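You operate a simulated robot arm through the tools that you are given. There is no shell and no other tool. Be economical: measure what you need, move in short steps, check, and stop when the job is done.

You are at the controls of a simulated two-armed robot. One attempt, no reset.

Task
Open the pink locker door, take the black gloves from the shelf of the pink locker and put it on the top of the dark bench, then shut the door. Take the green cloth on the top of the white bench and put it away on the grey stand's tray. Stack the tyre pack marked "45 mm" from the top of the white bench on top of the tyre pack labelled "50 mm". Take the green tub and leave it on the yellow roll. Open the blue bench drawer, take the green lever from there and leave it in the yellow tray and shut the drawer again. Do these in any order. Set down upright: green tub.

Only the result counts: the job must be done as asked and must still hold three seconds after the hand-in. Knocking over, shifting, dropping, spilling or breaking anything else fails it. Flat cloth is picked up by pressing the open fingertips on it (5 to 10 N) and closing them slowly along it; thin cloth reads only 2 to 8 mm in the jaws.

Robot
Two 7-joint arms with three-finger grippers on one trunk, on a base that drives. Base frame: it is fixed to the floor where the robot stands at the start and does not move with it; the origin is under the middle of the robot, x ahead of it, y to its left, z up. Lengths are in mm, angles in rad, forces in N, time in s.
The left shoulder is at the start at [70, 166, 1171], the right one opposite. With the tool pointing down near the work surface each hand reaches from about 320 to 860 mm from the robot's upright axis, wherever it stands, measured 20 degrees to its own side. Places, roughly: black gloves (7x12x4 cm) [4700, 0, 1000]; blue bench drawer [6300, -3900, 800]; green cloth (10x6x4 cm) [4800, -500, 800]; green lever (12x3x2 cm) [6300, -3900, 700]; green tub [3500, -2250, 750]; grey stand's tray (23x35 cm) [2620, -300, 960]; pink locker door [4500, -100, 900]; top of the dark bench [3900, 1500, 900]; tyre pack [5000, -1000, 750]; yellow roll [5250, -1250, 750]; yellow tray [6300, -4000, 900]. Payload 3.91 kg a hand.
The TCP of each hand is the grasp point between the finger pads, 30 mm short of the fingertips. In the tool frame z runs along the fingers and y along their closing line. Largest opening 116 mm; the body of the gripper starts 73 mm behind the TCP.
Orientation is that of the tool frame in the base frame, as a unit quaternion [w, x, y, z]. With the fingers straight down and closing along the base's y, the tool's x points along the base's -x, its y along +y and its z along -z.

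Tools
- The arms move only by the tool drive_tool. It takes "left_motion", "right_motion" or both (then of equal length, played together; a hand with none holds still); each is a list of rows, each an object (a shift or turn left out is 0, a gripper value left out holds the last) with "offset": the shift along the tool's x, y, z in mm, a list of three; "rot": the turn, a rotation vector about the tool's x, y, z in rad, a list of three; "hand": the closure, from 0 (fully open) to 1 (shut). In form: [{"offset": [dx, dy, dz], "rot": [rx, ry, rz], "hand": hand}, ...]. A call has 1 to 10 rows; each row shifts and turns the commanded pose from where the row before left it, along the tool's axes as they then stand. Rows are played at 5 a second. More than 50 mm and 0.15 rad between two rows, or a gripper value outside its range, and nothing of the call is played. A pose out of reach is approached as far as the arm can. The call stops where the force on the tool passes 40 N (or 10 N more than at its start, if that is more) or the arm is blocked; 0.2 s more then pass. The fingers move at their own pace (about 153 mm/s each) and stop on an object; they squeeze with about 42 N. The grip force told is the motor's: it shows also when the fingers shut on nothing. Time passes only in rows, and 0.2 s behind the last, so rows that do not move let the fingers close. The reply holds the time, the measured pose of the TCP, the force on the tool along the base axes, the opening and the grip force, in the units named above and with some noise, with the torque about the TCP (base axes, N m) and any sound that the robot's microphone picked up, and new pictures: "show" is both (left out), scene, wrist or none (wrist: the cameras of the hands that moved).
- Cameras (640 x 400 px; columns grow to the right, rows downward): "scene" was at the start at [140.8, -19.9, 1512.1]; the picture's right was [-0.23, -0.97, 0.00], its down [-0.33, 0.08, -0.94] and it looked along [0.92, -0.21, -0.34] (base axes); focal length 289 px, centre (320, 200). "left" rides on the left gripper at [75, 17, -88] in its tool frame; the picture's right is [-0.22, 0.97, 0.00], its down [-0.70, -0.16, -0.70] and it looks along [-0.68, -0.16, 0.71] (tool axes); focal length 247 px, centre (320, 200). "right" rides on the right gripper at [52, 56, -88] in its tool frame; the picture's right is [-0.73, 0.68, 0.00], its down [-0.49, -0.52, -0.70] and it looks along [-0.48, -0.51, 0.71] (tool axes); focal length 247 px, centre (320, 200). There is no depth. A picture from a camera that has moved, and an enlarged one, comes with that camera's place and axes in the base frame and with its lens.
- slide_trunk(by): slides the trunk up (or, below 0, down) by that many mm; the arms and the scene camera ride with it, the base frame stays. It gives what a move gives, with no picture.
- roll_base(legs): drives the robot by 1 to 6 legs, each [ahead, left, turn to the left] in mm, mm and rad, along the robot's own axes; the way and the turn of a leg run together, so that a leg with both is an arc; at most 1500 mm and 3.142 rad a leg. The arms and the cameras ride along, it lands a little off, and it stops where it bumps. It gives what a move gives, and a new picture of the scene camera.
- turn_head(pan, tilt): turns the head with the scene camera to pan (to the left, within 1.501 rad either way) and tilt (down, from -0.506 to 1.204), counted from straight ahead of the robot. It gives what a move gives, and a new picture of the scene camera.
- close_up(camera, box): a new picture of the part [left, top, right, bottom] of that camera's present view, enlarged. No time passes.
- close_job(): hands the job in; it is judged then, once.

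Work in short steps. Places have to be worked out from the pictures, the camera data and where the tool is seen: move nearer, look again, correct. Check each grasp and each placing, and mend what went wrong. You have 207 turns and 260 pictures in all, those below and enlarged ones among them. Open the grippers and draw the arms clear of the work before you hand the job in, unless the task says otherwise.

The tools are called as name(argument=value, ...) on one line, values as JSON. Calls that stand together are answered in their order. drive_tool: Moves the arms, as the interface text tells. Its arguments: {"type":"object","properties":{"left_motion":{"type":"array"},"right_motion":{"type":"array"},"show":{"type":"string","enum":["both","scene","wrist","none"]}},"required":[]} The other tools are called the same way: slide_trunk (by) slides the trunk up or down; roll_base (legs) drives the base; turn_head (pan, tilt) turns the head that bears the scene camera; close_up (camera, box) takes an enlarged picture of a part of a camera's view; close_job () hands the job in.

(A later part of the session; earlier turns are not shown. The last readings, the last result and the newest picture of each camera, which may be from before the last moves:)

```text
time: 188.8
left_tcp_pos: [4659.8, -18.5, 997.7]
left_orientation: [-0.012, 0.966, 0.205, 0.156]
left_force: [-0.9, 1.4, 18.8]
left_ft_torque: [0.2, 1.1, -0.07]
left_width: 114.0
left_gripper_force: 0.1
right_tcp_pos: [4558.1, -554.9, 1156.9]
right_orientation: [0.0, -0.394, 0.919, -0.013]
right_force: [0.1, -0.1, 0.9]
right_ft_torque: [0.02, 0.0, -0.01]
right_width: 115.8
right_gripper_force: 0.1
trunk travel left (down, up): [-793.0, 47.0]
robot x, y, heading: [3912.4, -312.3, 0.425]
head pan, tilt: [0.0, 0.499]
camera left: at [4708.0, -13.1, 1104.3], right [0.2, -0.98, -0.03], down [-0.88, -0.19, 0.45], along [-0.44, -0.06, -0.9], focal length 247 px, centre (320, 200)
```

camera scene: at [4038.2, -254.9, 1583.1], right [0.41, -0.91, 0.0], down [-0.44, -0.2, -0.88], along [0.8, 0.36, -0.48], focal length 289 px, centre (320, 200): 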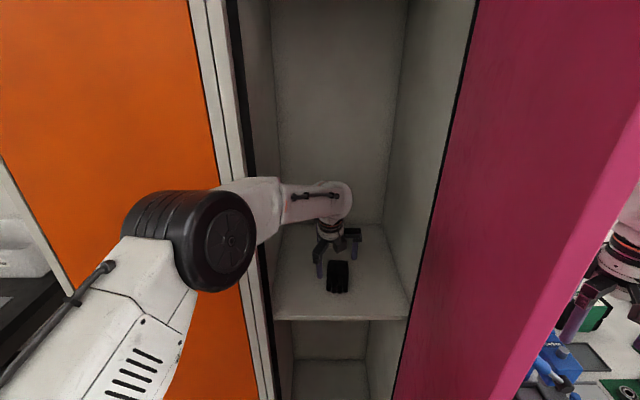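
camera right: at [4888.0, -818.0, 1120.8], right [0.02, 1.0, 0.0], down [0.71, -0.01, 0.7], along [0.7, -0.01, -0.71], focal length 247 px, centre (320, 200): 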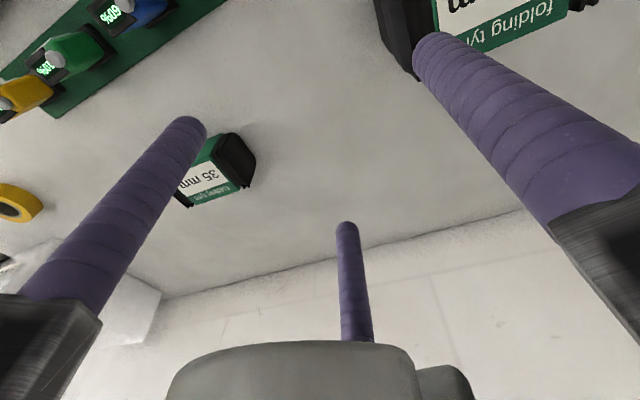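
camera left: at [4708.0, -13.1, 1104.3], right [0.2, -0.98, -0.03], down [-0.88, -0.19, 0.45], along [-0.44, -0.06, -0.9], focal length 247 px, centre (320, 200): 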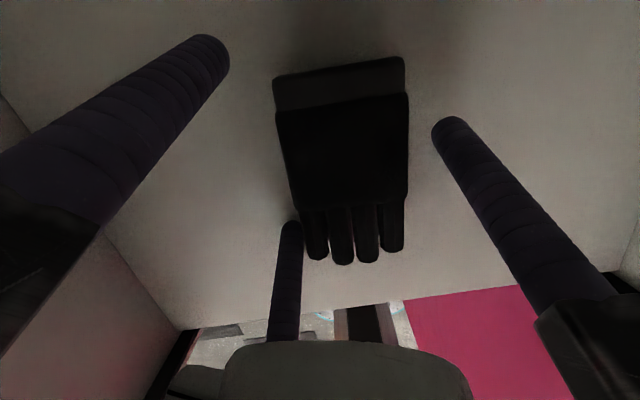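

Contact with the shelf (one tip). All tips are within the gloves' height; I raise 2 mm and close slowly.

drive_tool(left_motion=[{"offset": [1, 0, -3]}, {"hand": 0.15}, {"hand": 0.3}, {"hand": 0.4}, {"hand": 0.5}, {"hand": 0.65}, {"hand": 0.85}, {}], show="wrist")

```text
time: 190.6
left_tcp_pos: [4661.5, -17.5, 996.1]
left_orientation: [-0.013, 0.967, 0.204, 0.154]
left_force: [0.5, -0.7, -0.2]
left_ft_torque: [0.05, -0.04, 0.0]
left_width: 91.6
left_gripper_force: 41.8
right_tcp_pos: [4561.2, -555.6, 1155.5]
right_orientation: [-0.001, -0.394, 0.919, -0.012]
right_force: [0.0, 0.5, 0.0]
right_ft_torque: [0.0, 0.02, 0.0]
right_width: 115.8
right_gripper_force: 0.0
trunk travel left (down, up): [-793.0, 47.0]
robot x, y, heading: [3914.0, -315.3, 0.424]
head pan, tilt: [0.0, 0.499]
camera left: at [4709.1, -12.9, 1102.7], right [0.2, -0.98, -0.03], down [-0.87, -0.19, 0.45], along [-0.45, -0.06, -0.89], focal length 247 px, centre (320, 200)
```

left: 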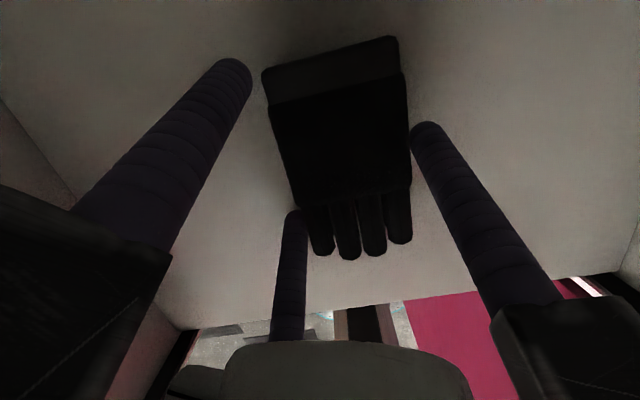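

Gripped at 92 mm, 42 N. I lift gently 60 mm and check.

drive_tool(left_motion=[{"offset": [3, 0, -10]}, {"offset": [6, 0, -20]}, {"offset": [9, 0, -30]}, {}], show="both")

```text
time: 191.6
left_tcp_pos: [4661.4, -16.0, 1056.9]
left_orientation: [-0.012, 0.967, 0.205, 0.154]
left_force: [-0.3, 0.6, -0.3]
left_ft_torque: [-0.01, 0.03, 0.01]
left_width: 91.3
left_gripper_force: 42.4
right_tcp_pos: [4562.6, -554.5, 1156.0]
right_orientation: [-0.002, -0.394, 0.919, -0.012]
right_force: [-0.2, 0.5, -0.5]
right_ft_torque: [0.0, -0.02, -0.02]
right_width: 115.7
right_gripper_force: 0.1
trunk travel left (down, up): [-793.0, 47.0]
robot x, y, heading: [3912.7, -313.9, 0.424]
head pan, tilt: [0.0, 0.499]
camera scene: at [4041.2, -255.1, 1582.8], right [0.41, -0.91, 0.0], down [-0.44, -0.2, -0.88], along [0.8, 0.36, -0.48], focal length 289 px, centre (320, 200)
camera left: at [4708.3, -11.3, 1164.4], right [0.2, -0.98, -0.03], down [-0.87, -0.19, 0.45], along [-0.45, -0.06, -0.89], focal length 247 px, centre (320, 200)
```

scene: 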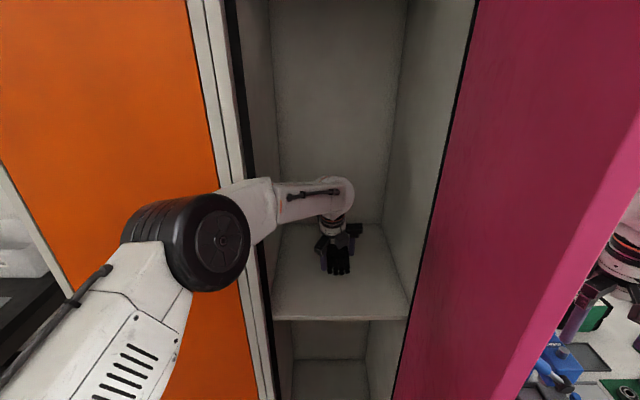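
left: 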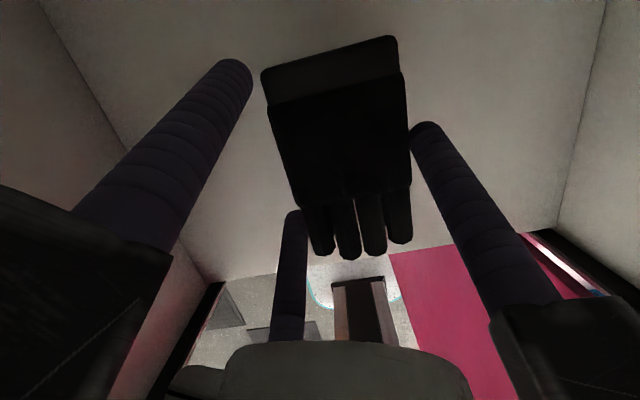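

The gloves are held. I raise them further and draw the arm back out of the locker, then back the base a little.

drive_tool(left_motion=[{"offset": [9, 0, -29]}, {"offset": [9, 0, -29]}, {"offset": [-38, 0, -12]}, {"offset": [-38, 0, -12]}, {"offset": [-38, 0, -12]}, {"offset": [-38, 0, -12]}, {"offset": [-38, 0, -12]}, {"offset": [-38, 0, -12]}], show="none")

roll_base(legs=[[-170, 0, 0]])

```text
time: 193.4
left_tcp_pos: [4440.8, -111.8, 1120.9]
left_orientation: [-0.012, 0.967, 0.205, 0.153]
left_force: [-0.5, -0.2, -1.4]
left_ft_torque: [0.03, 0.01, 0.0]
left_width: 90.5
left_gripper_force: 42.1
right_tcp_pos: [4560.1, -555.9, 1157.1]
right_orientation: [-0.002, -0.395, 0.919, -0.013]
right_force: [0.4, -0.4, 0.4]
right_ft_torque: [-0.02, -0.06, 0.0]
right_width: 116.0
right_gripper_force: 0.1
trunk travel left (down, up): [-793.0, 47.0]
robot x, y, heading: [3908.9, -316.9, 0.424]
head pan, tilt: [0.0, 0.499]
```

```text
time: 194.9
left_tcp_pos: [4292.0, -179.0, 1118.7]
left_orientation: [-0.013, 0.967, 0.206, 0.152]
left_force: [0.3, 0.6, -0.8]
left_ft_torque: [0.01, 0.03, 0.01]
left_width: 90.2
left_gripper_force: 42.2
right_tcp_pos: [4412.4, -621.0, 1153.3]
right_orientation: [-0.003, -0.395, 0.918, -0.013]
right_force: [0.7, 0.7, 0.7]
right_ft_torque: [-0.01, 0.07, 0.0]
right_width: 116.1
right_gripper_force: 0.1
trunk travel left (down, up): [-793.0, 47.0]
robot x, y, heading: [3760.0, -382.4, 0.428]
head pan, tilt: [0.0, 0.499]
camera scene: at [3891.1, -322.8, 1582.5], right [0.41, -0.91, 0.0], down [-0.44, -0.2, -0.88], along [0.8, 0.36, -0.48], focal length 289 px, centre (320, 200)
```

scene: 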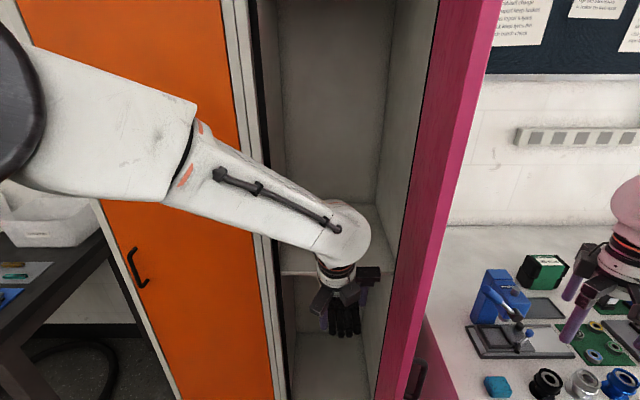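

Gloves are out. The right hand is on the other side of the open door, so I fold it back beside the robot before strafing left.

drive_tool(right_motion=[{"offset": [39, -13, 0]}, {"offset": [39, -13, 0]}, {"offset": [39, -13, 0]}, {"offset": [39, -13, 0]}, {"offset": [39, -13, 0]}, {"offset": [39, -13, 0]}, {"offset": [39, -13, 0]}, {"offset": [39, -13, 0]}, {"offset": [39, -13, 0]}], show="none")

```text
time: 196.9
left_tcp_pos: [4290.4, -181.9, 1119.7]
left_orientation: [-0.013, 0.966, 0.206, 0.154]
left_force: [-0.8, 0.0, -0.7]
left_ft_torque: [0.03, 0.02, 0.02]
left_width: 90.1
left_gripper_force: 42.3
right_tcp_pos: [4252.6, -961.4, 1161.4]
right_orientation: [0.0, -0.396, 0.918, -0.012]
right_force: [0.1, -1.1, -0.4]
right_ft_torque: [0.04, -0.03, 0.0]
right_width: 116.0
right_gripper_force: 0.0
trunk travel left (down, up): [-793.0, 47.0]
robot x, y, heading: [3760.4, -384.0, 0.43]
head pan, tilt: [0.0, 0.499]
```

The right hand is now well back beside the robot (in front of the door plane). I ease forward 60 mm and strafe left toward the dark bench.

roll_base(legs=[[60, 0, 0], [0, 500, 0]])

```text
time: 200.4
left_tcp_pos: [4135.1, 303.6, 1119.1]
left_orientation: [-0.013, 0.967, 0.206, 0.152]
left_force: [0.2, 0.5, -0.4]
left_ft_torque: [0.05, 0.01, 0.03]
left_width: 88.8
left_gripper_force: 42.1
right_tcp_pos: [4098.0, -475.8, 1161.6]
right_orientation: [-0.001, -0.396, 0.918, -0.012]
right_force: [-0.2, -0.4, -0.3]
right_ft_torque: [0.03, -0.03, 0.02]
right_width: 116.0
right_gripper_force: 0.1
trunk travel left (down, up): [-793.0, 47.0]
robot x, y, heading: [3604.7, 101.8, 0.422]
head pan, tilt: [0.0, 0.499]
camera scene: at [3733.3, 158.7, 1582.9], right [0.41, -0.91, 0.0], down [-0.44, -0.2, -0.88], along [0.8, 0.36, -0.48], focal length 289 px, centre (320, 200)
```

scene: 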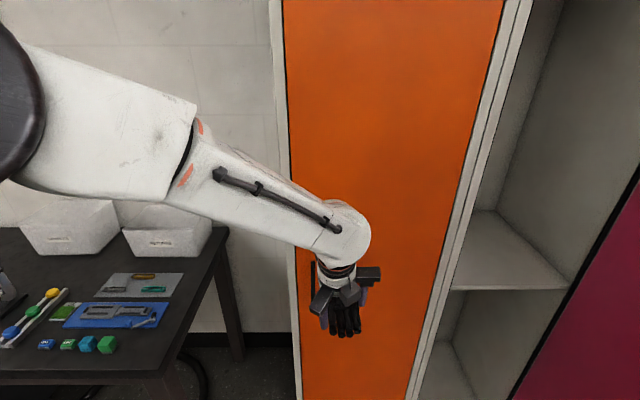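

The dark bench comes into view; its front-right corner area (right of the small cubes, before the blue mat) is free. I strafe 390 mm further left.

roll_base(legs=[[-20, 390, 0]])

drive_tool(left_motion=[{"rot": [0.044, 0, -0.143]}, {"rot": [0.044, 0, -0.143]}, {"rot": [0.044, 0, -0.143]}, {"rot": [0.044, 0, -0.143]}, {"rot": [0.044, 0, -0.143]}, {"rot": [0.044, 0, -0.143]}, {"rot": [0.044, 0, -0.143]}, {"rot": [0.044, 0, -0.143]}, {"rot": [0.044, 0, -0.143]}, {"rot": [0.044, 0, -0.143]}], show="both")

```text
time: 202.8
left_tcp_pos: [3956.0, 646.6, 1119.6]
left_orientation: [-0.012, 0.966, 0.207, 0.153]
left_force: [0.5, -0.5, -0.8]
left_ft_torque: [0.0, 0.04, -0.01]
left_width: 88.1
left_gripper_force: 42.4
right_tcp_pos: [3921.6, -131.9, 1161.6]
right_orientation: [-0.002, -0.397, 0.918, -0.012]
right_force: [0.4, 0.2, -0.6]
right_ft_torque: [0.02, -0.01, 0.0]
right_width: 116.1
right_gripper_force: 0.1
trunk travel left (down, up): [-793.0, 47.0]
robot x, y, heading: [3428.2, 446.6, 0.424]
head pan, tilt: [0.0, 0.499]
camera scene: at [3555.0, 501.5, 1582.9], right [0.42, -0.91, 0.0], down [-0.44, -0.2, -0.88], along [0.8, 0.37, -0.48], focal length 289 px, centre (320, 200)
```

scene: 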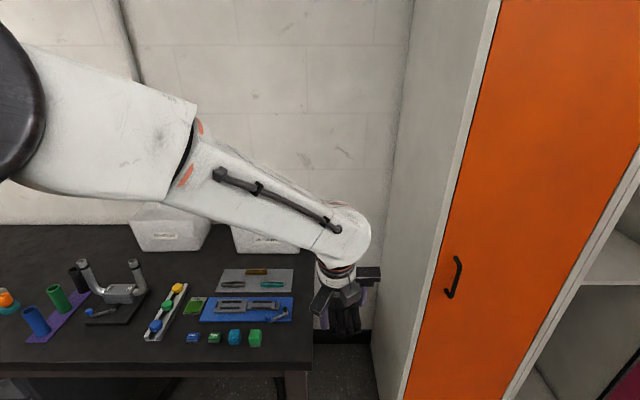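

```text
time: 205.2
left_tcp_pos: [3962.7, 657.4, 1146.9]
left_orientation: [-0.073, 0.561, 0.822, 0.074]
left_force: [-0.2, 0.7, -1.2]
left_ft_torque: [-0.02, -0.01, 0.02]
left_width: 87.3
left_gripper_force: 42.2
right_tcp_pos: [3921.6, -130.4, 1162.6]
right_orientation: [-0.002, -0.396, 0.918, -0.012]
right_force: [-0.1, 0.4, 0.1]
right_ft_torque: [-0.01, 0.05, 0.0]
right_width: 116.0
right_gripper_force: 0.1
trunk travel left (down, up): [-793.0, 47.0]
robot x, y, heading: [3427.8, 444.4, 0.429]
head pan, tilt: [0.0, 0.499]
stopped in row 10 (left hand): the arm was blocked; the commanded pose is now the measured one
camera scene: at [3554.2, 503.0, 1582.9], right [0.42, -0.91, 0.0], down [-0.44, -0.2, -0.88], along [0.8, 0.36, -0.48], focal length 289 px, centre (320, 200)
camera left: at [3955.6, 712.5, 1248.5], right [0.99, 0.15, -0.01], down [0.13, -0.83, 0.54], along [0.07, -0.53, -0.84], focal length 247 px, centre (320, 200)
```

scene: 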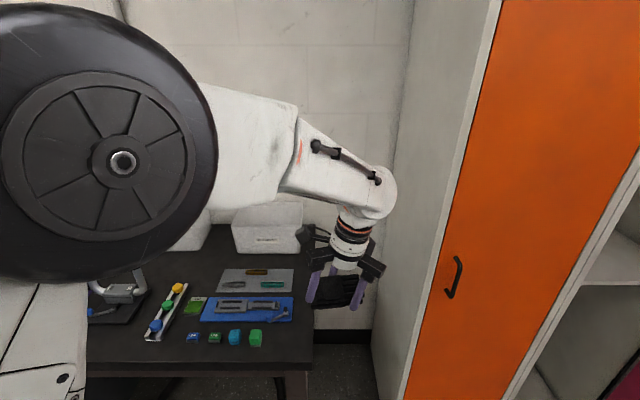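
left: 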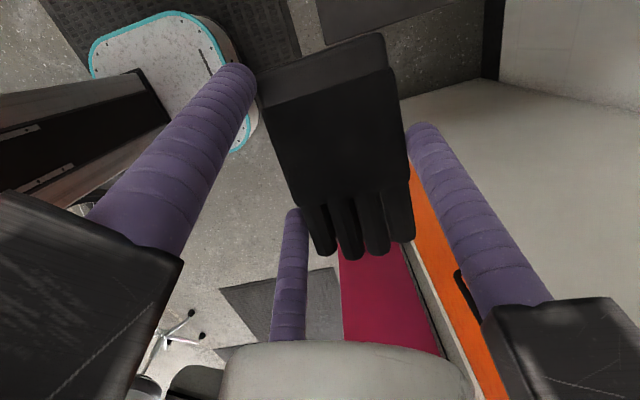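

The free spot at the front-right corner is about 123 mm square, better with the gloves pointing forward. I rotate back by 1.35 rad and shift left over the spot.

drive_tool(left_motion=[{"rot": [-0.03, -0.006, 0.147]}, {"rot": [-0.03, -0.006, 0.147]}, {"rot": [-0.03, -0.006, 0.147]}, {"rot": [-0.03, -0.006, 0.147]}, {"rot": [-0.03, -0.006, 0.147]}, {"rot": [-0.03, -0.006, 0.147]}, {"rot": [-0.03, -0.006, 0.147]}, {"rot": [-0.03, -0.006, 0.147]}, {"rot": [-0.03, -0.006, 0.147]}], show="none")

drive_tool(left_motion=[{"offset": [9, -37, 0]}, {"offset": [9, -37, 0]}, {"offset": [9, -37, 10]}, {}], show="both")

```text
time: 207.2
left_tcp_pos: [3961.1, 656.6, 1145.2]
left_orientation: [-0.015, 0.952, 0.289, 0.101]
left_force: [1.0, -0.1, 0.1]
left_ft_torque: [0.0, 0.01, -0.04]
left_width: 86.8
left_gripper_force: 42.2
right_tcp_pos: [3920.7, -130.1, 1163.7]
right_orientation: [-0.001, -0.397, 0.918, -0.012]
right_force: [-0.3, 0.2, -0.3]
right_ft_torque: [0.0, -0.01, 0.03]
right_width: 116.2
right_gripper_force: 0.1
trunk travel left (down, up): [-793.0, 47.0]
robot x, y, heading: [3423.5, 443.3, 0.429]
head pan, tilt: [0.0, 0.499]
```

```text
time: 208.2
left_tcp_pos: [3924.3, 762.3, 1137.1]
left_orientation: [-0.014, 0.952, 0.288, 0.101]
left_force: [-0.1, -0.3, -0.9]
left_ft_torque: [0.0, -0.01, -0.04]
left_width: 86.1
left_gripper_force: 41.7
right_tcp_pos: [3921.0, -130.5, 1162.4]
right_orientation: [-0.001, -0.397, 0.918, -0.013]
right_force: [0.3, -0.2, -0.3]
right_ft_torque: [0.02, -0.02, -0.01]
right_width: 115.8
right_gripper_force: 0.1
trunk travel left (down, up): [-793.0, 47.0]
robot x, y, heading: [3428.3, 443.8, 0.429]
head pan, tilt: [0.0, 0.499]
camera scene: at [3554.4, 502.2, 1582.9], right [0.42, -0.91, 0.0], down [-0.44, -0.2, -0.88], along [0.8, 0.37, -0.48], focal length 289 px, centre (320, 200)
camera left: at [3979.4, 780.3, 1237.6], right [0.36, -0.93, -0.02], down [-0.78, -0.31, 0.54], along [-0.51, -0.18, -0.84], focal length 247 px, centre (320, 200)
```

scene: 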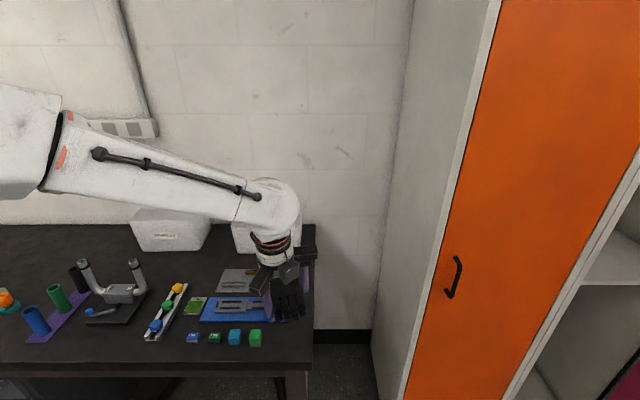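
left: 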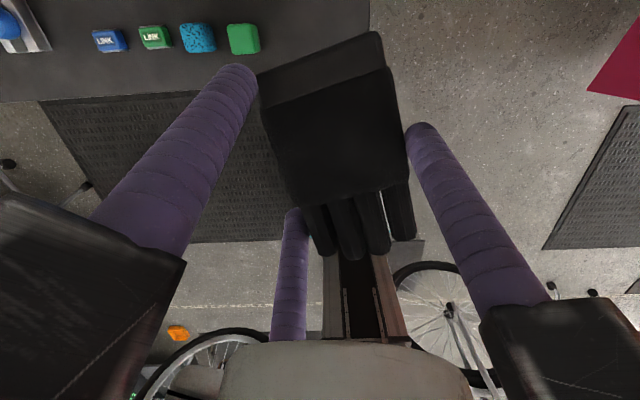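

Comparing views, the bench top is really near z≈838 and its front edge/right edge are fixed by the wrist view. I straighten the gloves by 0.3 rad, shift over the spot and lower most of the way.

drive_tool(left_motion=[{"rot": [-0.03, -0.005, 0.147]}, {"rot": [-0.03, -0.005, 0.147]}, {"offset": [35, -8, 0]}, {"offset": [34, -9, 0]}, {"offset": [-8, 0, 39]}, {"offset": [-8, 0, 39]}, {"offset": [-8, 0, 39]}, {"offset": [-8, 0, 39]}, {}], show="both")

```text
time: 210.2
left_tcp_pos: [3986.2, 794.7, 988.7]
left_orientation: [0.001, 0.984, 0.143, 0.101]
left_force: [-0.1, 0.7, -0.4]
left_ft_torque: [-0.01, 0.0, -0.04]
left_width: 85.9
left_gripper_force: 42.3
right_tcp_pos: [3920.6, -131.4, 1162.8]
right_orientation: [-0.002, -0.397, 0.918, -0.012]
right_force: [-0.4, 0.0, 0.1]
right_ft_torque: [-0.02, -0.01, -0.02]
right_width: 116.1
right_gripper_force: 0.1
trunk travel left (down, up): [-793.0, 47.0]
robot x, y, heading: [3428.5, 441.4, 0.429]
head pan, tilt: [0.0, 0.499]
camera scene: at [3553.8, 502.7, 1583.0], right [0.42, -0.91, 0.0], down [-0.44, -0.2, -0.88], along [0.8, 0.36, -0.48], focal length 289 px, centre (320, 200)
camera left: at [4045.1, 795.4, 1090.4], right [0.06, -1.0, -0.01], down [-0.84, -0.06, 0.54], along [-0.54, -0.02, -0.84], focal length 247 px, centre (320, 200)
```

scene: 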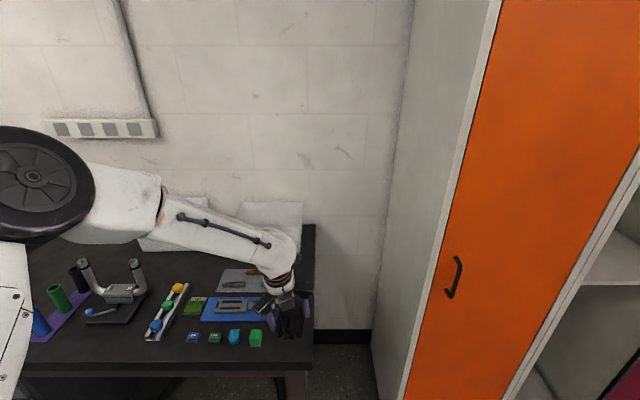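
left: 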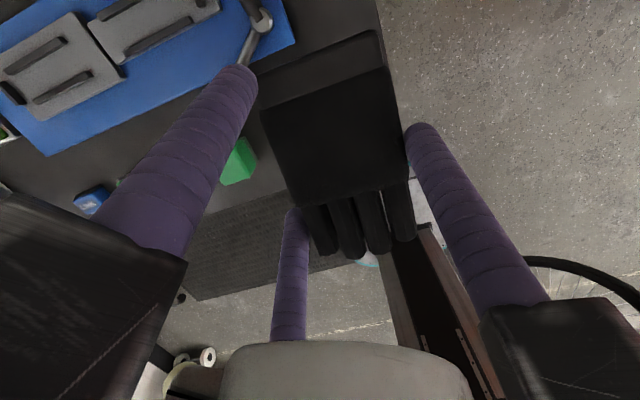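

Nearly there; I nudge 8 mm right/back to stay off the blue mat's corner and descend.

drive_tool(left_motion=[{"offset": [-7, 9, 0]}, {"offset": [-7, 0, 34]}, {"offset": [-7, 0, 34]}, {"offset": [-4, 0, 20]}, {}], show="wrist")

```text
time: 211.2
left_tcp_pos: [3984.1, 782.0, 912.9]
left_orientation: [0.0, 0.984, 0.144, 0.108]
left_force: [-4.1, -2.1, 12.2]
left_ft_torque: [0.43, -0.17, 0.08]
left_width: 85.5
left_gripper_force: 42.2
right_tcp_pos: [3919.3, -130.4, 1163.0]
right_orientation: [-0.001, -0.397, 0.918, -0.012]
right_force: [-0.3, -0.2, -0.6]
right_ft_torque: [0.01, 0.01, 0.06]
right_width: 115.9
right_gripper_force: 0.1
trunk travel left (down, up): [-793.0, 47.0]
robot x, y, heading: [3427.4, 442.8, 0.433]
head pan, tilt: [0.0, 0.499]
stopped in row 4 (left hand): the force on the tool passed its limit at 51 N (the readings are from after the stop); the commanded pose is now the measured one
camera left: at [4040.7, 783.7, 1015.2], right [0.07, -1.0, -0.02], down [-0.84, -0.06, 0.53], along [-0.53, -0.02, -0.85], focal length 247 px, centre (320, 200)
```

left: 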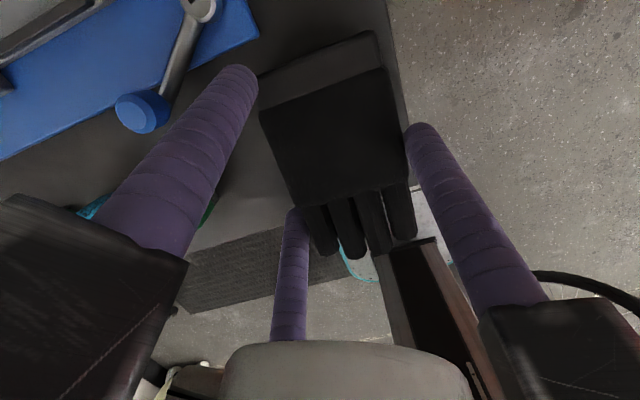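

Touched down (bench near z≈870). The gloves lie within the front-right corner, tips just at the edge, so I shift them 6 mm inward with a slight lift, then release partially and rise.

drive_tool(left_motion=[{"offset": [5, 0, -3]}, {"offset": [4, 0, 3]}, {"hand": 0.22}, {"hand": 0.17}, {}, {}, {"offset": [4, 0, -20]}, {"offset": [8, 0, -39]}, {"offset": [8, 0, -39]}, {"offset": [8, 0, -39]}], show="both")

```text
time: 213.4
left_tcp_pos: [3989.6, 789.7, 1051.4]
left_orientation: [0.0, 0.984, 0.143, 0.107]
left_force: [0.1, -0.8, -0.4]
left_ft_torque: [0.0, -0.04, 0.01]
left_width: 96.2
left_gripper_force: 0.1
right_tcp_pos: [3920.7, -130.2, 1162.4]
right_orientation: [-0.001, -0.398, 0.917, -0.012]
right_force: [-0.5, -0.6, 0.1]
right_ft_torque: [0.01, -0.01, 0.01]
right_width: 115.6
right_gripper_force: 0.0
trunk travel left (down, up): [-793.0, 47.0]
robot x, y, heading: [3427.6, 441.3, 0.432]
head pan, tilt: [0.0, 0.499]
camera scene: at [3552.8, 502.6, 1583.0], right [0.42, -0.91, 0.0], down [-0.43, -0.2, -0.88], along [0.8, 0.37, -0.48], focal length 289 px, centre (320, 200)
camera left: at [4046.9, 791.6, 1153.9], right [0.07, -1.0, -0.02], down [-0.84, -0.06, 0.53], along [-0.53, -0.02, -0.85], focal length 247 px, centre (320, 200)
```

scene: 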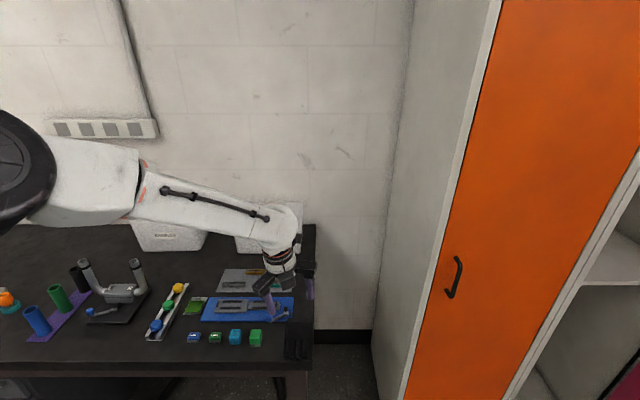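
left: 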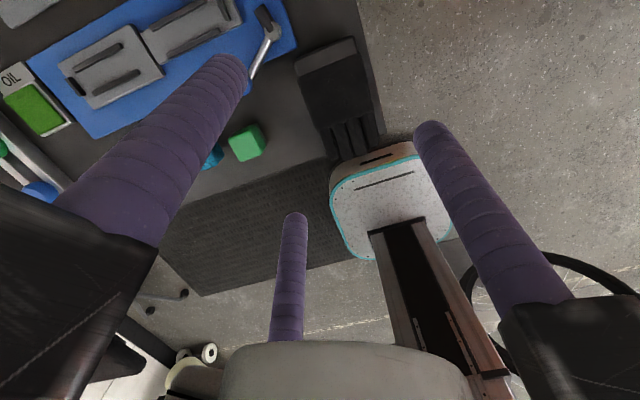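

The gloves lie on the dark bench's corner. Now the door: I draw the left hand up/back and drive back right, in front of the locker.

drive_tool(left_motion=[{"offset": [8, 0, -39], "hand": 0}, {"offset": [8, 0, -39]}, {"offset": [-38, 0, -8]}, {"offset": [-38, 0, -8]}, {"offset": [-38, 0, -8]}], show="none")

roll_base(legs=[[10, 0, 0], [0, -890, 0]])

turn_head(pan=-0.35, tilt=0.6)

```text
time: 214.6
left_tcp_pos: [3876.6, 756.9, 1133.6]
left_orientation: [0.001, 0.984, 0.144, 0.107]
left_force: [-0.1, -0.4, 0.2]
left_ft_torque: [0.01, 0.0, 0.0]
left_width: 115.9
left_gripper_force: 0.1
right_tcp_pos: [3919.9, -129.4, 1162.1]
right_orientation: [-0.001, -0.397, 0.918, -0.012]
right_force: [0.4, -0.1, 0.2]
right_ft_torque: [0.0, -0.01, 0.0]
right_width: 116.0
right_gripper_force: 0.0
trunk travel left (down, up): [-793.0, 47.0]
robot x, y, heading: [3425.0, 443.5, 0.428]
head pan, tilt: [0.0, 0.499]
```

```text
time: 219.7
left_tcp_pos: [4261.7, -57.0, 1133.5]
left_orientation: [0.001, 0.984, 0.142, 0.105]
left_force: [0.3, -0.2, 0.1]
left_ft_torque: [-0.02, 0.01, -0.01]
left_width: 115.8
left_gripper_force: 0.2
right_tcp_pos: [4302.6, -944.3, 1162.7]
right_orientation: [-0.002, -0.396, 0.918, -0.012]
right_force: [1.3, 0.6, 0.5]
right_ft_torque: [0.01, 0.01, -0.02]
right_width: 116.0
right_gripper_force: 0.1
trunk travel left (down, up): [-793.0, 47.0]
robot x, y, heading: [3806.5, -368.5, 0.427]
head pan, tilt: [0.0, 0.499]
camera scene: at [3936.7, -311.2, 1582.9], right [0.41, -0.91, 0.0], down [-0.44, -0.2, -0.88], along [0.8, 0.36, -0.48], focal length 289 px, centre (320, 200)
```

scene: 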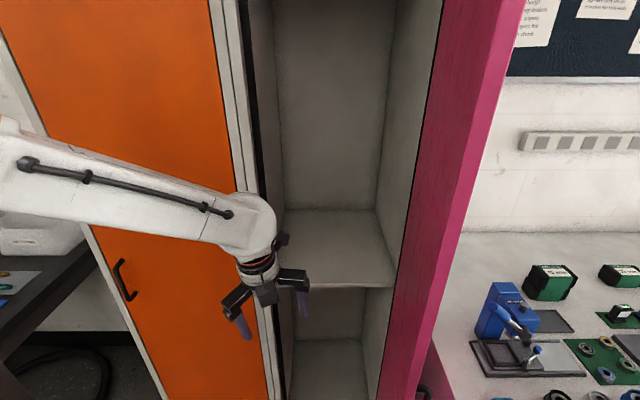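

```text
time: 220.6
left_tcp_pos: [4262.6, -58.3, 1133.4]
left_orientation: [0.001, 0.984, 0.142, 0.106]
left_force: [0.5, 0.0, 0.7]
left_ft_torque: [-0.01, -0.01, 0.01]
left_width: 115.9
left_gripper_force: 0.0
right_tcp_pos: [4303.8, -946.9, 1162.3]
right_orientation: [-0.001, -0.395, 0.918, -0.012]
right_force: [-0.1, -0.5, -0.4]
right_ft_torque: [0.02, -0.02, 0.04]
right_width: 116.0
right_gripper_force: 0.0
trunk travel left (down, up): [-793.0, 47.0]
robot x, y, heading: [3809.4, -371.5, 0.424]
head pan, tilt: [-0.351, 0.6]
camera scene: at [3942.4, -343.0, 1573.8], right [0.08, -1.0, 0.0], down [-0.56, -0.04, -0.83], along [0.82, 0.06, -0.56], focal length 289 px, centre (320, 200)
```

scene: 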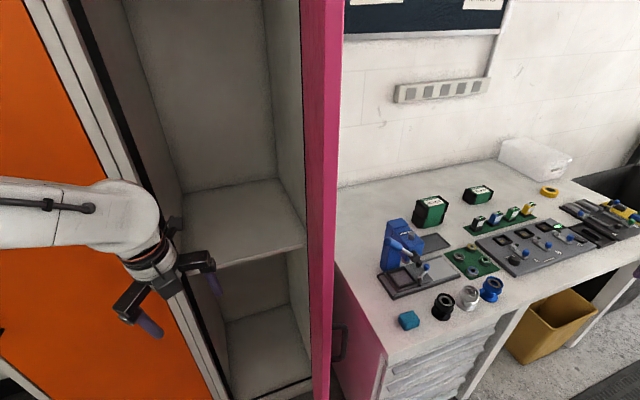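

The door now stands near 70° (my base nudged it). I close the right fist and bring it, above bench height, to the outer side of the door.

drive_tool(right_motion=[{"offset": [-33.6, 33.7, 0], "hand": 1}, {"offset": [-33.6, 33.7, 0]}, {"offset": [-33.6, 33.7, 0]}, {"offset": [-33.6, 33.7, 0]}, {"offset": [-33.6, 33.7, 0]}, {"offset": [-33.6, 33.7, 0]}, {"offset": [-33.6, 33.7, 0]}, {"offset": [-33.6, 33.7, 0]}, {"offset": [-33.6, 33.7, 0]}, {"offset": [-30, 30, 0]}], show="scene")

```text
time: 222.8
left_tcp_pos: [4262.1, -56.3, 1132.0]
left_orientation: [0.002, 0.984, 0.143, 0.105]
left_force: [-0.1, 0.1, 0.1]
left_ft_torque: [-0.05, -0.06, 0.01]
left_width: 115.9
left_gripper_force: 0.1
right_tcp_pos: [4308.1, -479.4, 1131.0]
right_orientation: [-0.005, -0.387, 0.922, 0.012]
right_force: [0.5, 0.3, -0.2]
right_ft_torque: [-0.06, -0.01, -0.01]
right_width: 8.9
right_gripper_force: 41.9
right hand out of reach, approached as far as the arm can: row 9, 10
trunk travel left (down, up): [-793.0, 47.0]
robot x, y, heading: [3805.7, -368.3, 0.43]
head pan, tilt: [-0.351, 0.6]
camera scene: at [3941.9, -340.3, 1573.8], right [0.08, -1.0, 0.0], down [-0.56, -0.04, -0.83], along [0.82, 0.06, -0.56], focal length 289 px, centre (320, 200)
```

scene: 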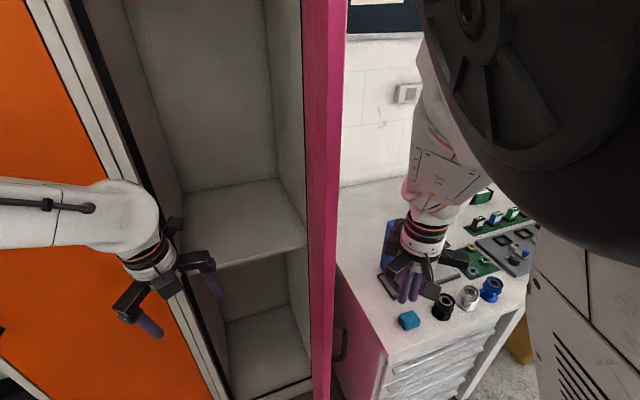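

The right fist is outside the door. I fold the left hand back to the left so it won't strike the orange locker when I push forward.

drive_tool(left_motion=[{"offset": [-31, -30, -6]}, {"offset": [-31, -30, -6]}, {"offset": [-31, -30, -6]}, {"offset": [-31, -30, -6]}, {"offset": [-31, -30, -6]}, {"offset": [-31, -30, -6]}, {"offset": [-31, -30, -6]}, {"offset": [-31, -30, -6]}, {"offset": [-31, -30, -6]}], show="none")

roll_base(legs=[[0, 230, 0]])

```text
time: 225.0
left_tcp_pos: [3964.9, 138.8, 1173.7]
left_orientation: [-0.058, 0.986, 0.08, 0.137]
left_force: [0.7, 0.5, 0.1]
left_ft_torque: [-0.02, -0.01, -0.03]
left_width: 116.1
left_gripper_force: 0.0
left hand out of reach, approached as far as the arm can: row 6, 7, 8
right_tcp_pos: [4306.5, -477.2, 1134.4]
right_orientation: [-0.002, -0.391, 0.92, 0.016]
right_force: [-0.1, -0.4, 0.0]
right_ft_torque: [-0.02, -0.01, -0.01]
right_width: 9.0
right_gripper_force: 42.1
trunk travel left (down, up): [-793.0, 47.0]
robot x, y, heading: [3810.6, -372.4, 0.431]
head pan, tilt: [-0.351, 0.6]
stopped in row 9 (left hand): the arm was blocked; the commanded pose is now the measured one
```

```text
time: 226.7
left_tcp_pos: [3872.9, 346.6, 1173.0]
left_orientation: [-0.057, 0.986, 0.081, 0.136]
left_force: [0.1, -0.6, -0.4]
left_ft_torque: [0.01, 0.03, 0.01]
left_width: 116.0
left_gripper_force: 0.1
right_tcp_pos: [4213.2, -269.3, 1132.5]
right_orientation: [-0.002, -0.392, 0.92, 0.016]
right_force: [-0.1, -0.9, 0.0]
right_ft_torque: [-0.02, -0.02, -0.02]
right_width: 9.0
right_gripper_force: 42.4
trunk travel left (down, up): [-793.0, 47.0]
robot x, y, heading: [3714.4, -159.7, 0.425]
head pan, tilt: [-0.351, 0.6]
camera scene: at [3847.5, -134.4, 1573.8], right [0.07, -1.0, 0.0], down [-0.56, -0.04, -0.82], along [0.82, 0.06, -0.57], focal length 289 px, centre (320, 200)
```

scene: 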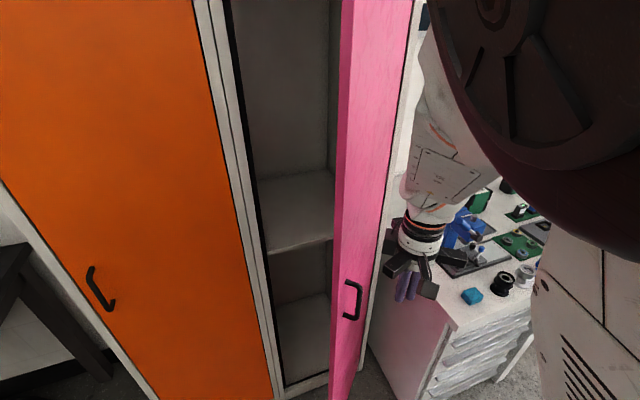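

The fist is close beside the door's outer face. I strafe on to push.

roll_base(legs=[[0, 130, 0]])

```text
time: 228.0
left_tcp_pos: [3819.8, 462.9, 1174.4]
left_orientation: [-0.057, 0.986, 0.078, 0.135]
left_force: [0.2, 0.2, 0.2]
left_ft_torque: [-0.01, 0.01, -0.03]
left_width: 115.7
left_gripper_force: 0.0
right_tcp_pos: [4160.9, -152.3, 1133.2]
right_orientation: [-0.003, -0.39, 0.92, 0.018]
right_force: [-0.1, 0.1, 0.6]
right_ft_torque: [-0.01, 0.0, 0.0]
right_width: 9.0
right_gripper_force: 42.3
trunk travel left (down, up): [-793.0, 47.0]
robot x, y, heading: [3658.9, -41.8, 0.421]
head pan, tilt: [-0.351, 0.6]
camera scene: at [3794.6, -17.7, 1573.8], right [0.07, -1.0, 0.0], down [-0.56, -0.04, -0.82], along [0.82, 0.06, -0.57], focal length 289 px, centre (320, 200)
```

scene: 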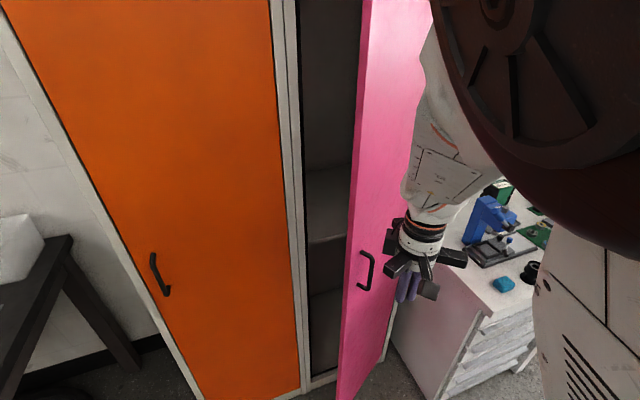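

The fist has swung the door to about 45° already. Now I push forward (slightly right) to shut it.

roll_base(legs=[[140, -45, 0]])

```text
time: 229.3
left_tcp_pos: [3962.7, 479.9, 1173.9]
left_orientation: [-0.057, 0.986, 0.078, 0.137]
left_force: [-0.1, -0.6, 0.2]
left_ft_torque: [-0.01, -0.03, 0.02]
left_width: 116.1
left_gripper_force: 0.0
right_tcp_pos: [4302.7, -137.5, 1134.5]
right_orientation: [-0.001, -0.391, 0.92, 0.018]
right_force: [0.1, -0.1, -0.1]
right_ft_torque: [0.0, -0.03, -0.01]
right_width: 8.8
right_gripper_force: 41.7
trunk travel left (down, up): [-793.0, 47.0]
robot x, y, heading: [3803.8, -25.1, 0.426]
head pan, tilt: [-0.351, 0.6]
camera scene: at [3935.9, -0.8, 1574.1], right [0.07, -1.0, 0.0], down [-0.56, -0.04, -0.83], along [0.82, 0.06, -0.56], focal length 289 px, centre (320, 200)
```

scene: 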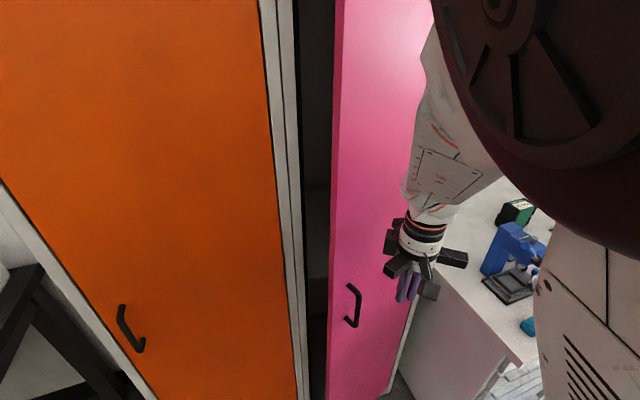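

Closing continues. Push forward again.

roll_base(legs=[[110, 20, 0]])

```text
time: 230.5
left_tcp_pos: [4056.4, 543.0, 1173.5]
left_orientation: [-0.057, 0.986, 0.079, 0.136]
left_force: [0.6, -0.6, 0.4]
left_ft_torque: [0.02, 0.0, -0.01]
left_width: 115.9
left_gripper_force: 0.1
right_tcp_pos: [4395.1, -73.0, 1133.7]
right_orientation: [-0.002, -0.39, 0.921, 0.018]
right_force: [-0.3, -0.7, -0.1]
right_ft_torque: [-0.03, -0.03, 0.0]
right_width: 9.0
right_gripper_force: 41.8
trunk travel left (down, up): [-793.0, 47.0]
robot x, y, heading: [3900.8, 34.6, 0.425]
head pan, tilt: [-0.351, 0.6]
camera scene: at [4030.0, 61.7, 1573.9], right [0.07, -1.0, 0.0], down [-0.56, -0.04, -0.83], along [0.82, 0.06, -0.56], focal length 289 px, centre (320, 200)
```

scene: 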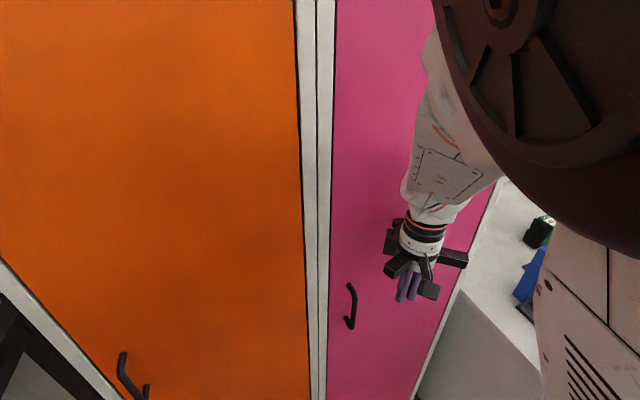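

The door appears shut or nearly so. I press forward a little more to make sure.

roll_base(legs=[[40, 0, 0]])

close_up(camera="scene", box=[260, 0, 480, 300])

```text
time: 231.4
left_tcp_pos: [4070.2, 550.3, 1174.2]
left_orientation: [-0.057, 0.986, 0.077, 0.138]
left_force: [0.3, 0.5, -0.1]
left_ft_torque: [-0.01, 0.01, 0.01]
left_width: 116.0
left_gripper_force: 0.0
right_tcp_pos: [4404.7, -69.6, 1135.8]
right_orientation: [-0.005, -0.391, 0.92, 0.019]
right_force: [-17.5, -7.1, 9.8]
right_ft_torque: [1.03, -2.66, 0.03]
right_width: 9.1
right_gripper_force: 41.9
trunk travel left (down, up): [-793.0, 47.0]
robot x, y, heading: [3915.7, 42.1, 0.422]
head pan, tilt: [-0.351, 0.6]
stopped in leg 1: the force on the tool passed its limit at 68 N (the readings are from after the stop); the commanded pose is now the measured one
camera scene: at [4042.3, 68.5, 1574.7], right [0.07, -1.0, 0.0], down [-0.56, -0.04, -0.83], along [0.83, 0.05, -0.56], focal length 289 px, centre (320, 200)
```

scene: 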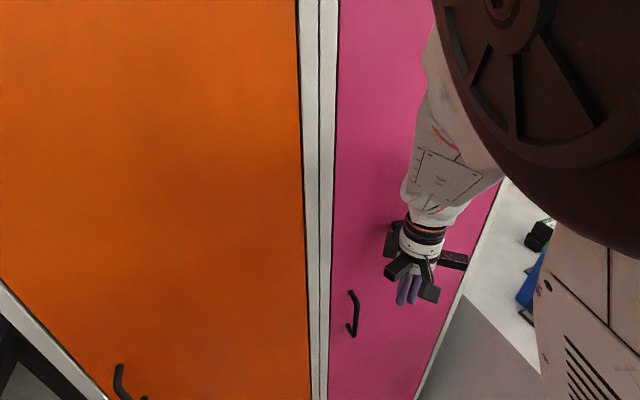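

```text
1.33 times, centred on (370, 150) of scene
camera zoom: at [4042.3, 68.5, 1574.7], right [0.07, -1.0, 0.0], down [-0.56, -0.04, -0.83], along [0.83, 0.05, -0.56], focal length 385 px, centre (253, 267)
```

zoom: 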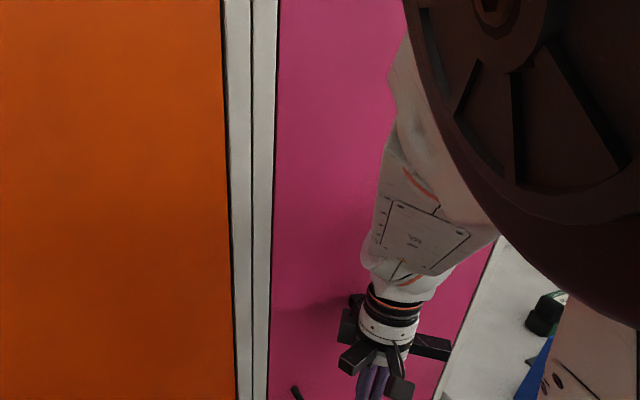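

The door is shut (firm stop at 68 N). I back off, drive out past the bench, and turn toward the blue stand with the tub.

roll_base(legs=[[-230, 0, 0], [0, -800, 0], [-450, 0, 0], [0, 0, -1.75]])

turn_head(pan=0.0, tilt=0.45)

```text
time: 243.5
left_tcp_pos: [4087.0, -1210.4, 1174.2]
left_orientation: [-0.068, -0.689, 0.709, -0.13]
left_force: [-0.5, 1.1, -0.3]
left_ft_torque: [0.01, 0.02, -0.01]
left_width: 116.1
left_gripper_force: 0.0
right_tcp_pos: [3416.6, -1426.2, 1133.1]
right_orientation: [0.011, 0.459, 0.888, 0.017]
right_force: [-0.9, -0.6, 0.2]
right_ft_torque: [-0.02, 0.01, -0.01]
right_width: 9.3
right_gripper_force: 41.8
trunk travel left (down, up): [-793.0, 47.0]
robot x, y, heading: [3616.8, -959.6, -1.334]
head pan, tilt: [-0.351, 0.6]
camera scene: at [3618.3, -1094.8, 1573.9], right [-0.99, 0.12, 0.0], down [0.07, 0.56, -0.83], along [-0.1, -0.82, -0.56], focal length 289 px, centre (320, 200)
```

scene: 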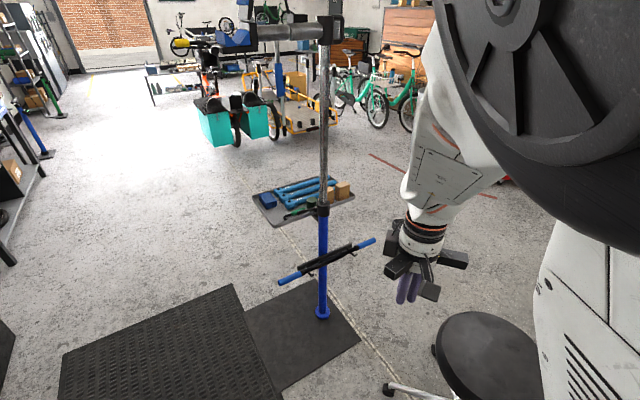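

```text
time: 244.4
left_tcp_pos: [4086.5, -1209.8, 1173.7]
left_orientation: [-0.068, -0.689, 0.71, -0.13]
left_force: [-0.9, -0.9, 0.1]
left_ft_torque: [0.0, 0.02, 0.03]
left_width: 116.0
left_gripper_force: 0.1
right_tcp_pos: [3415.7, -1425.0, 1129.4]
right_orientation: [0.009, 0.459, 0.888, 0.021]
right_force: [-0.1, 0.3, 0.6]
right_ft_torque: [0.01, 0.0, -0.01]
right_width: 8.9
right_gripper_force: 41.8
trunk travel left (down, up): [-793.0, 47.0]
robot x, y, heading: [3612.7, -959.2, -1.337]
head pan, tilt: [0.0, 0.45]
camera scene: at [3623.0, -1097.7, 1582.5], right [-1.0, 0.06, 0.0], down [0.03, 0.48, -0.88], along [-0.06, -0.87, -0.48], focal length 289 px, centre (320, 200)
```

scene: 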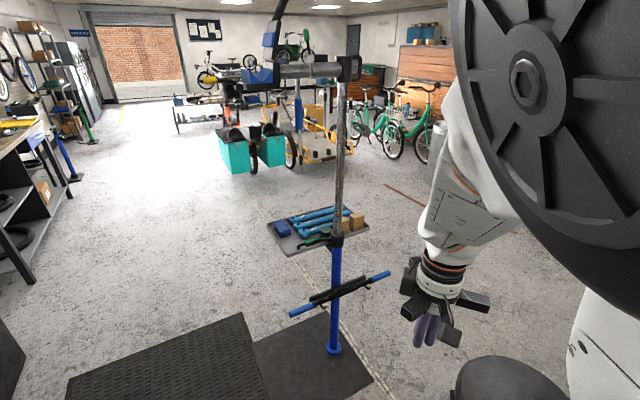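

I zoom on the stand's tray to find the green tub.

close_up(camera="scene", box=[250, 190, 390, 270])

```text
4.57 times, centred on (320, 230) of scene
camera zoom: at [3623.0, -1097.7, 1582.5], right [-1.0, 0.06, 0.0], down [0.03, 0.48, -0.88], along [-0.06, -0.87, -0.48], focal length 1322 px, centre (320, 63)
```

zoom: 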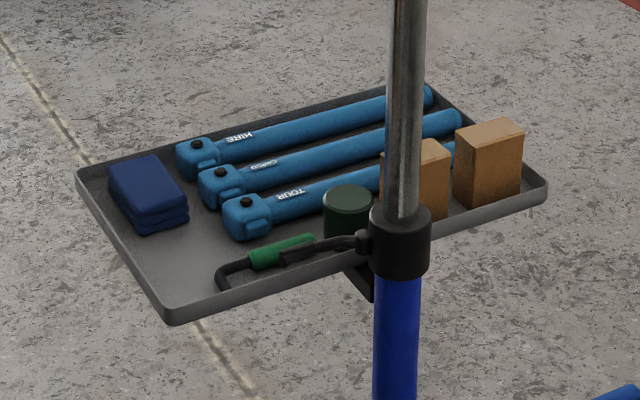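

The green tub stands on the tray just behind the pole. I'll approach from the south-east side, away from the pole: drive around on the east side and turn.

roll_base(legs=[[563, 470, 0], [1300, -346, 0], [0, 0, -2.5]])

```text
time: 260.6
left_tcp_pos: [3658.3, -2770.8, 1173.1]
left_orientation: [-0.144, 0.474, 0.868, 0.026]
left_force: [-0.6, 0.3, -0.3]
left_ft_torque: [0.02, 0.06, -0.01]
left_width: 116.1
left_gripper_force: 0.2
right_tcp_pos: [4090.4, -2216.3, 1129.1]
right_orientation: [0.022, 0.984, -0.176, -0.003]
right_force: [-0.1, 0.8, -0.4]
right_ft_torque: [-0.01, -0.01, 0.02]
right_width: 8.9
right_gripper_force: 41.3
trunk travel left (down, up): [-793.0, 47.0]
robot x, y, heading: [4186.6, -2713.4, 2.406]
head pan, tilt: [0.0, 0.45]
camera scene: at [4098.5, -2602.8, 1590.4], right [0.83, 0.56, 0.0], down [0.23, -0.34, -0.91], along [-0.51, 0.76, -0.41], focal length 289 px, centre (320, 200)
```

scene: 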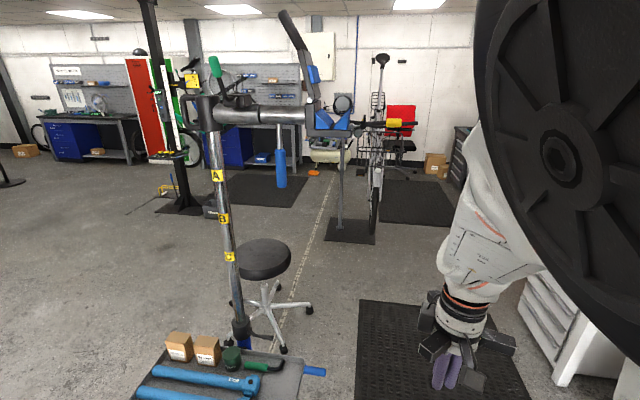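

The tub is now visible beside the pole, at about [3528,-2240]. I zoom in to see gaps around it.

close_up(camera="scene", box=[130, 300, 340, 400])

```text
3.05 times, centred on (235, 350) of scene
camera zoom: at [4098.5, -2602.8, 1590.4], right [0.83, 0.56, 0.0], down [0.23, -0.34, -0.91], along [-0.51, 0.76, -0.41], focal length 881 px, centre (579, -257)
```

zoom: 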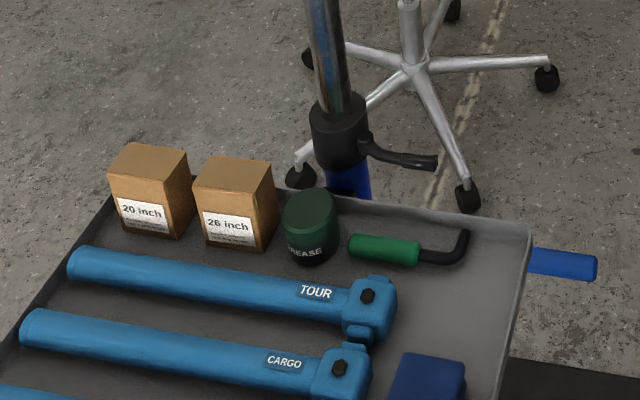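

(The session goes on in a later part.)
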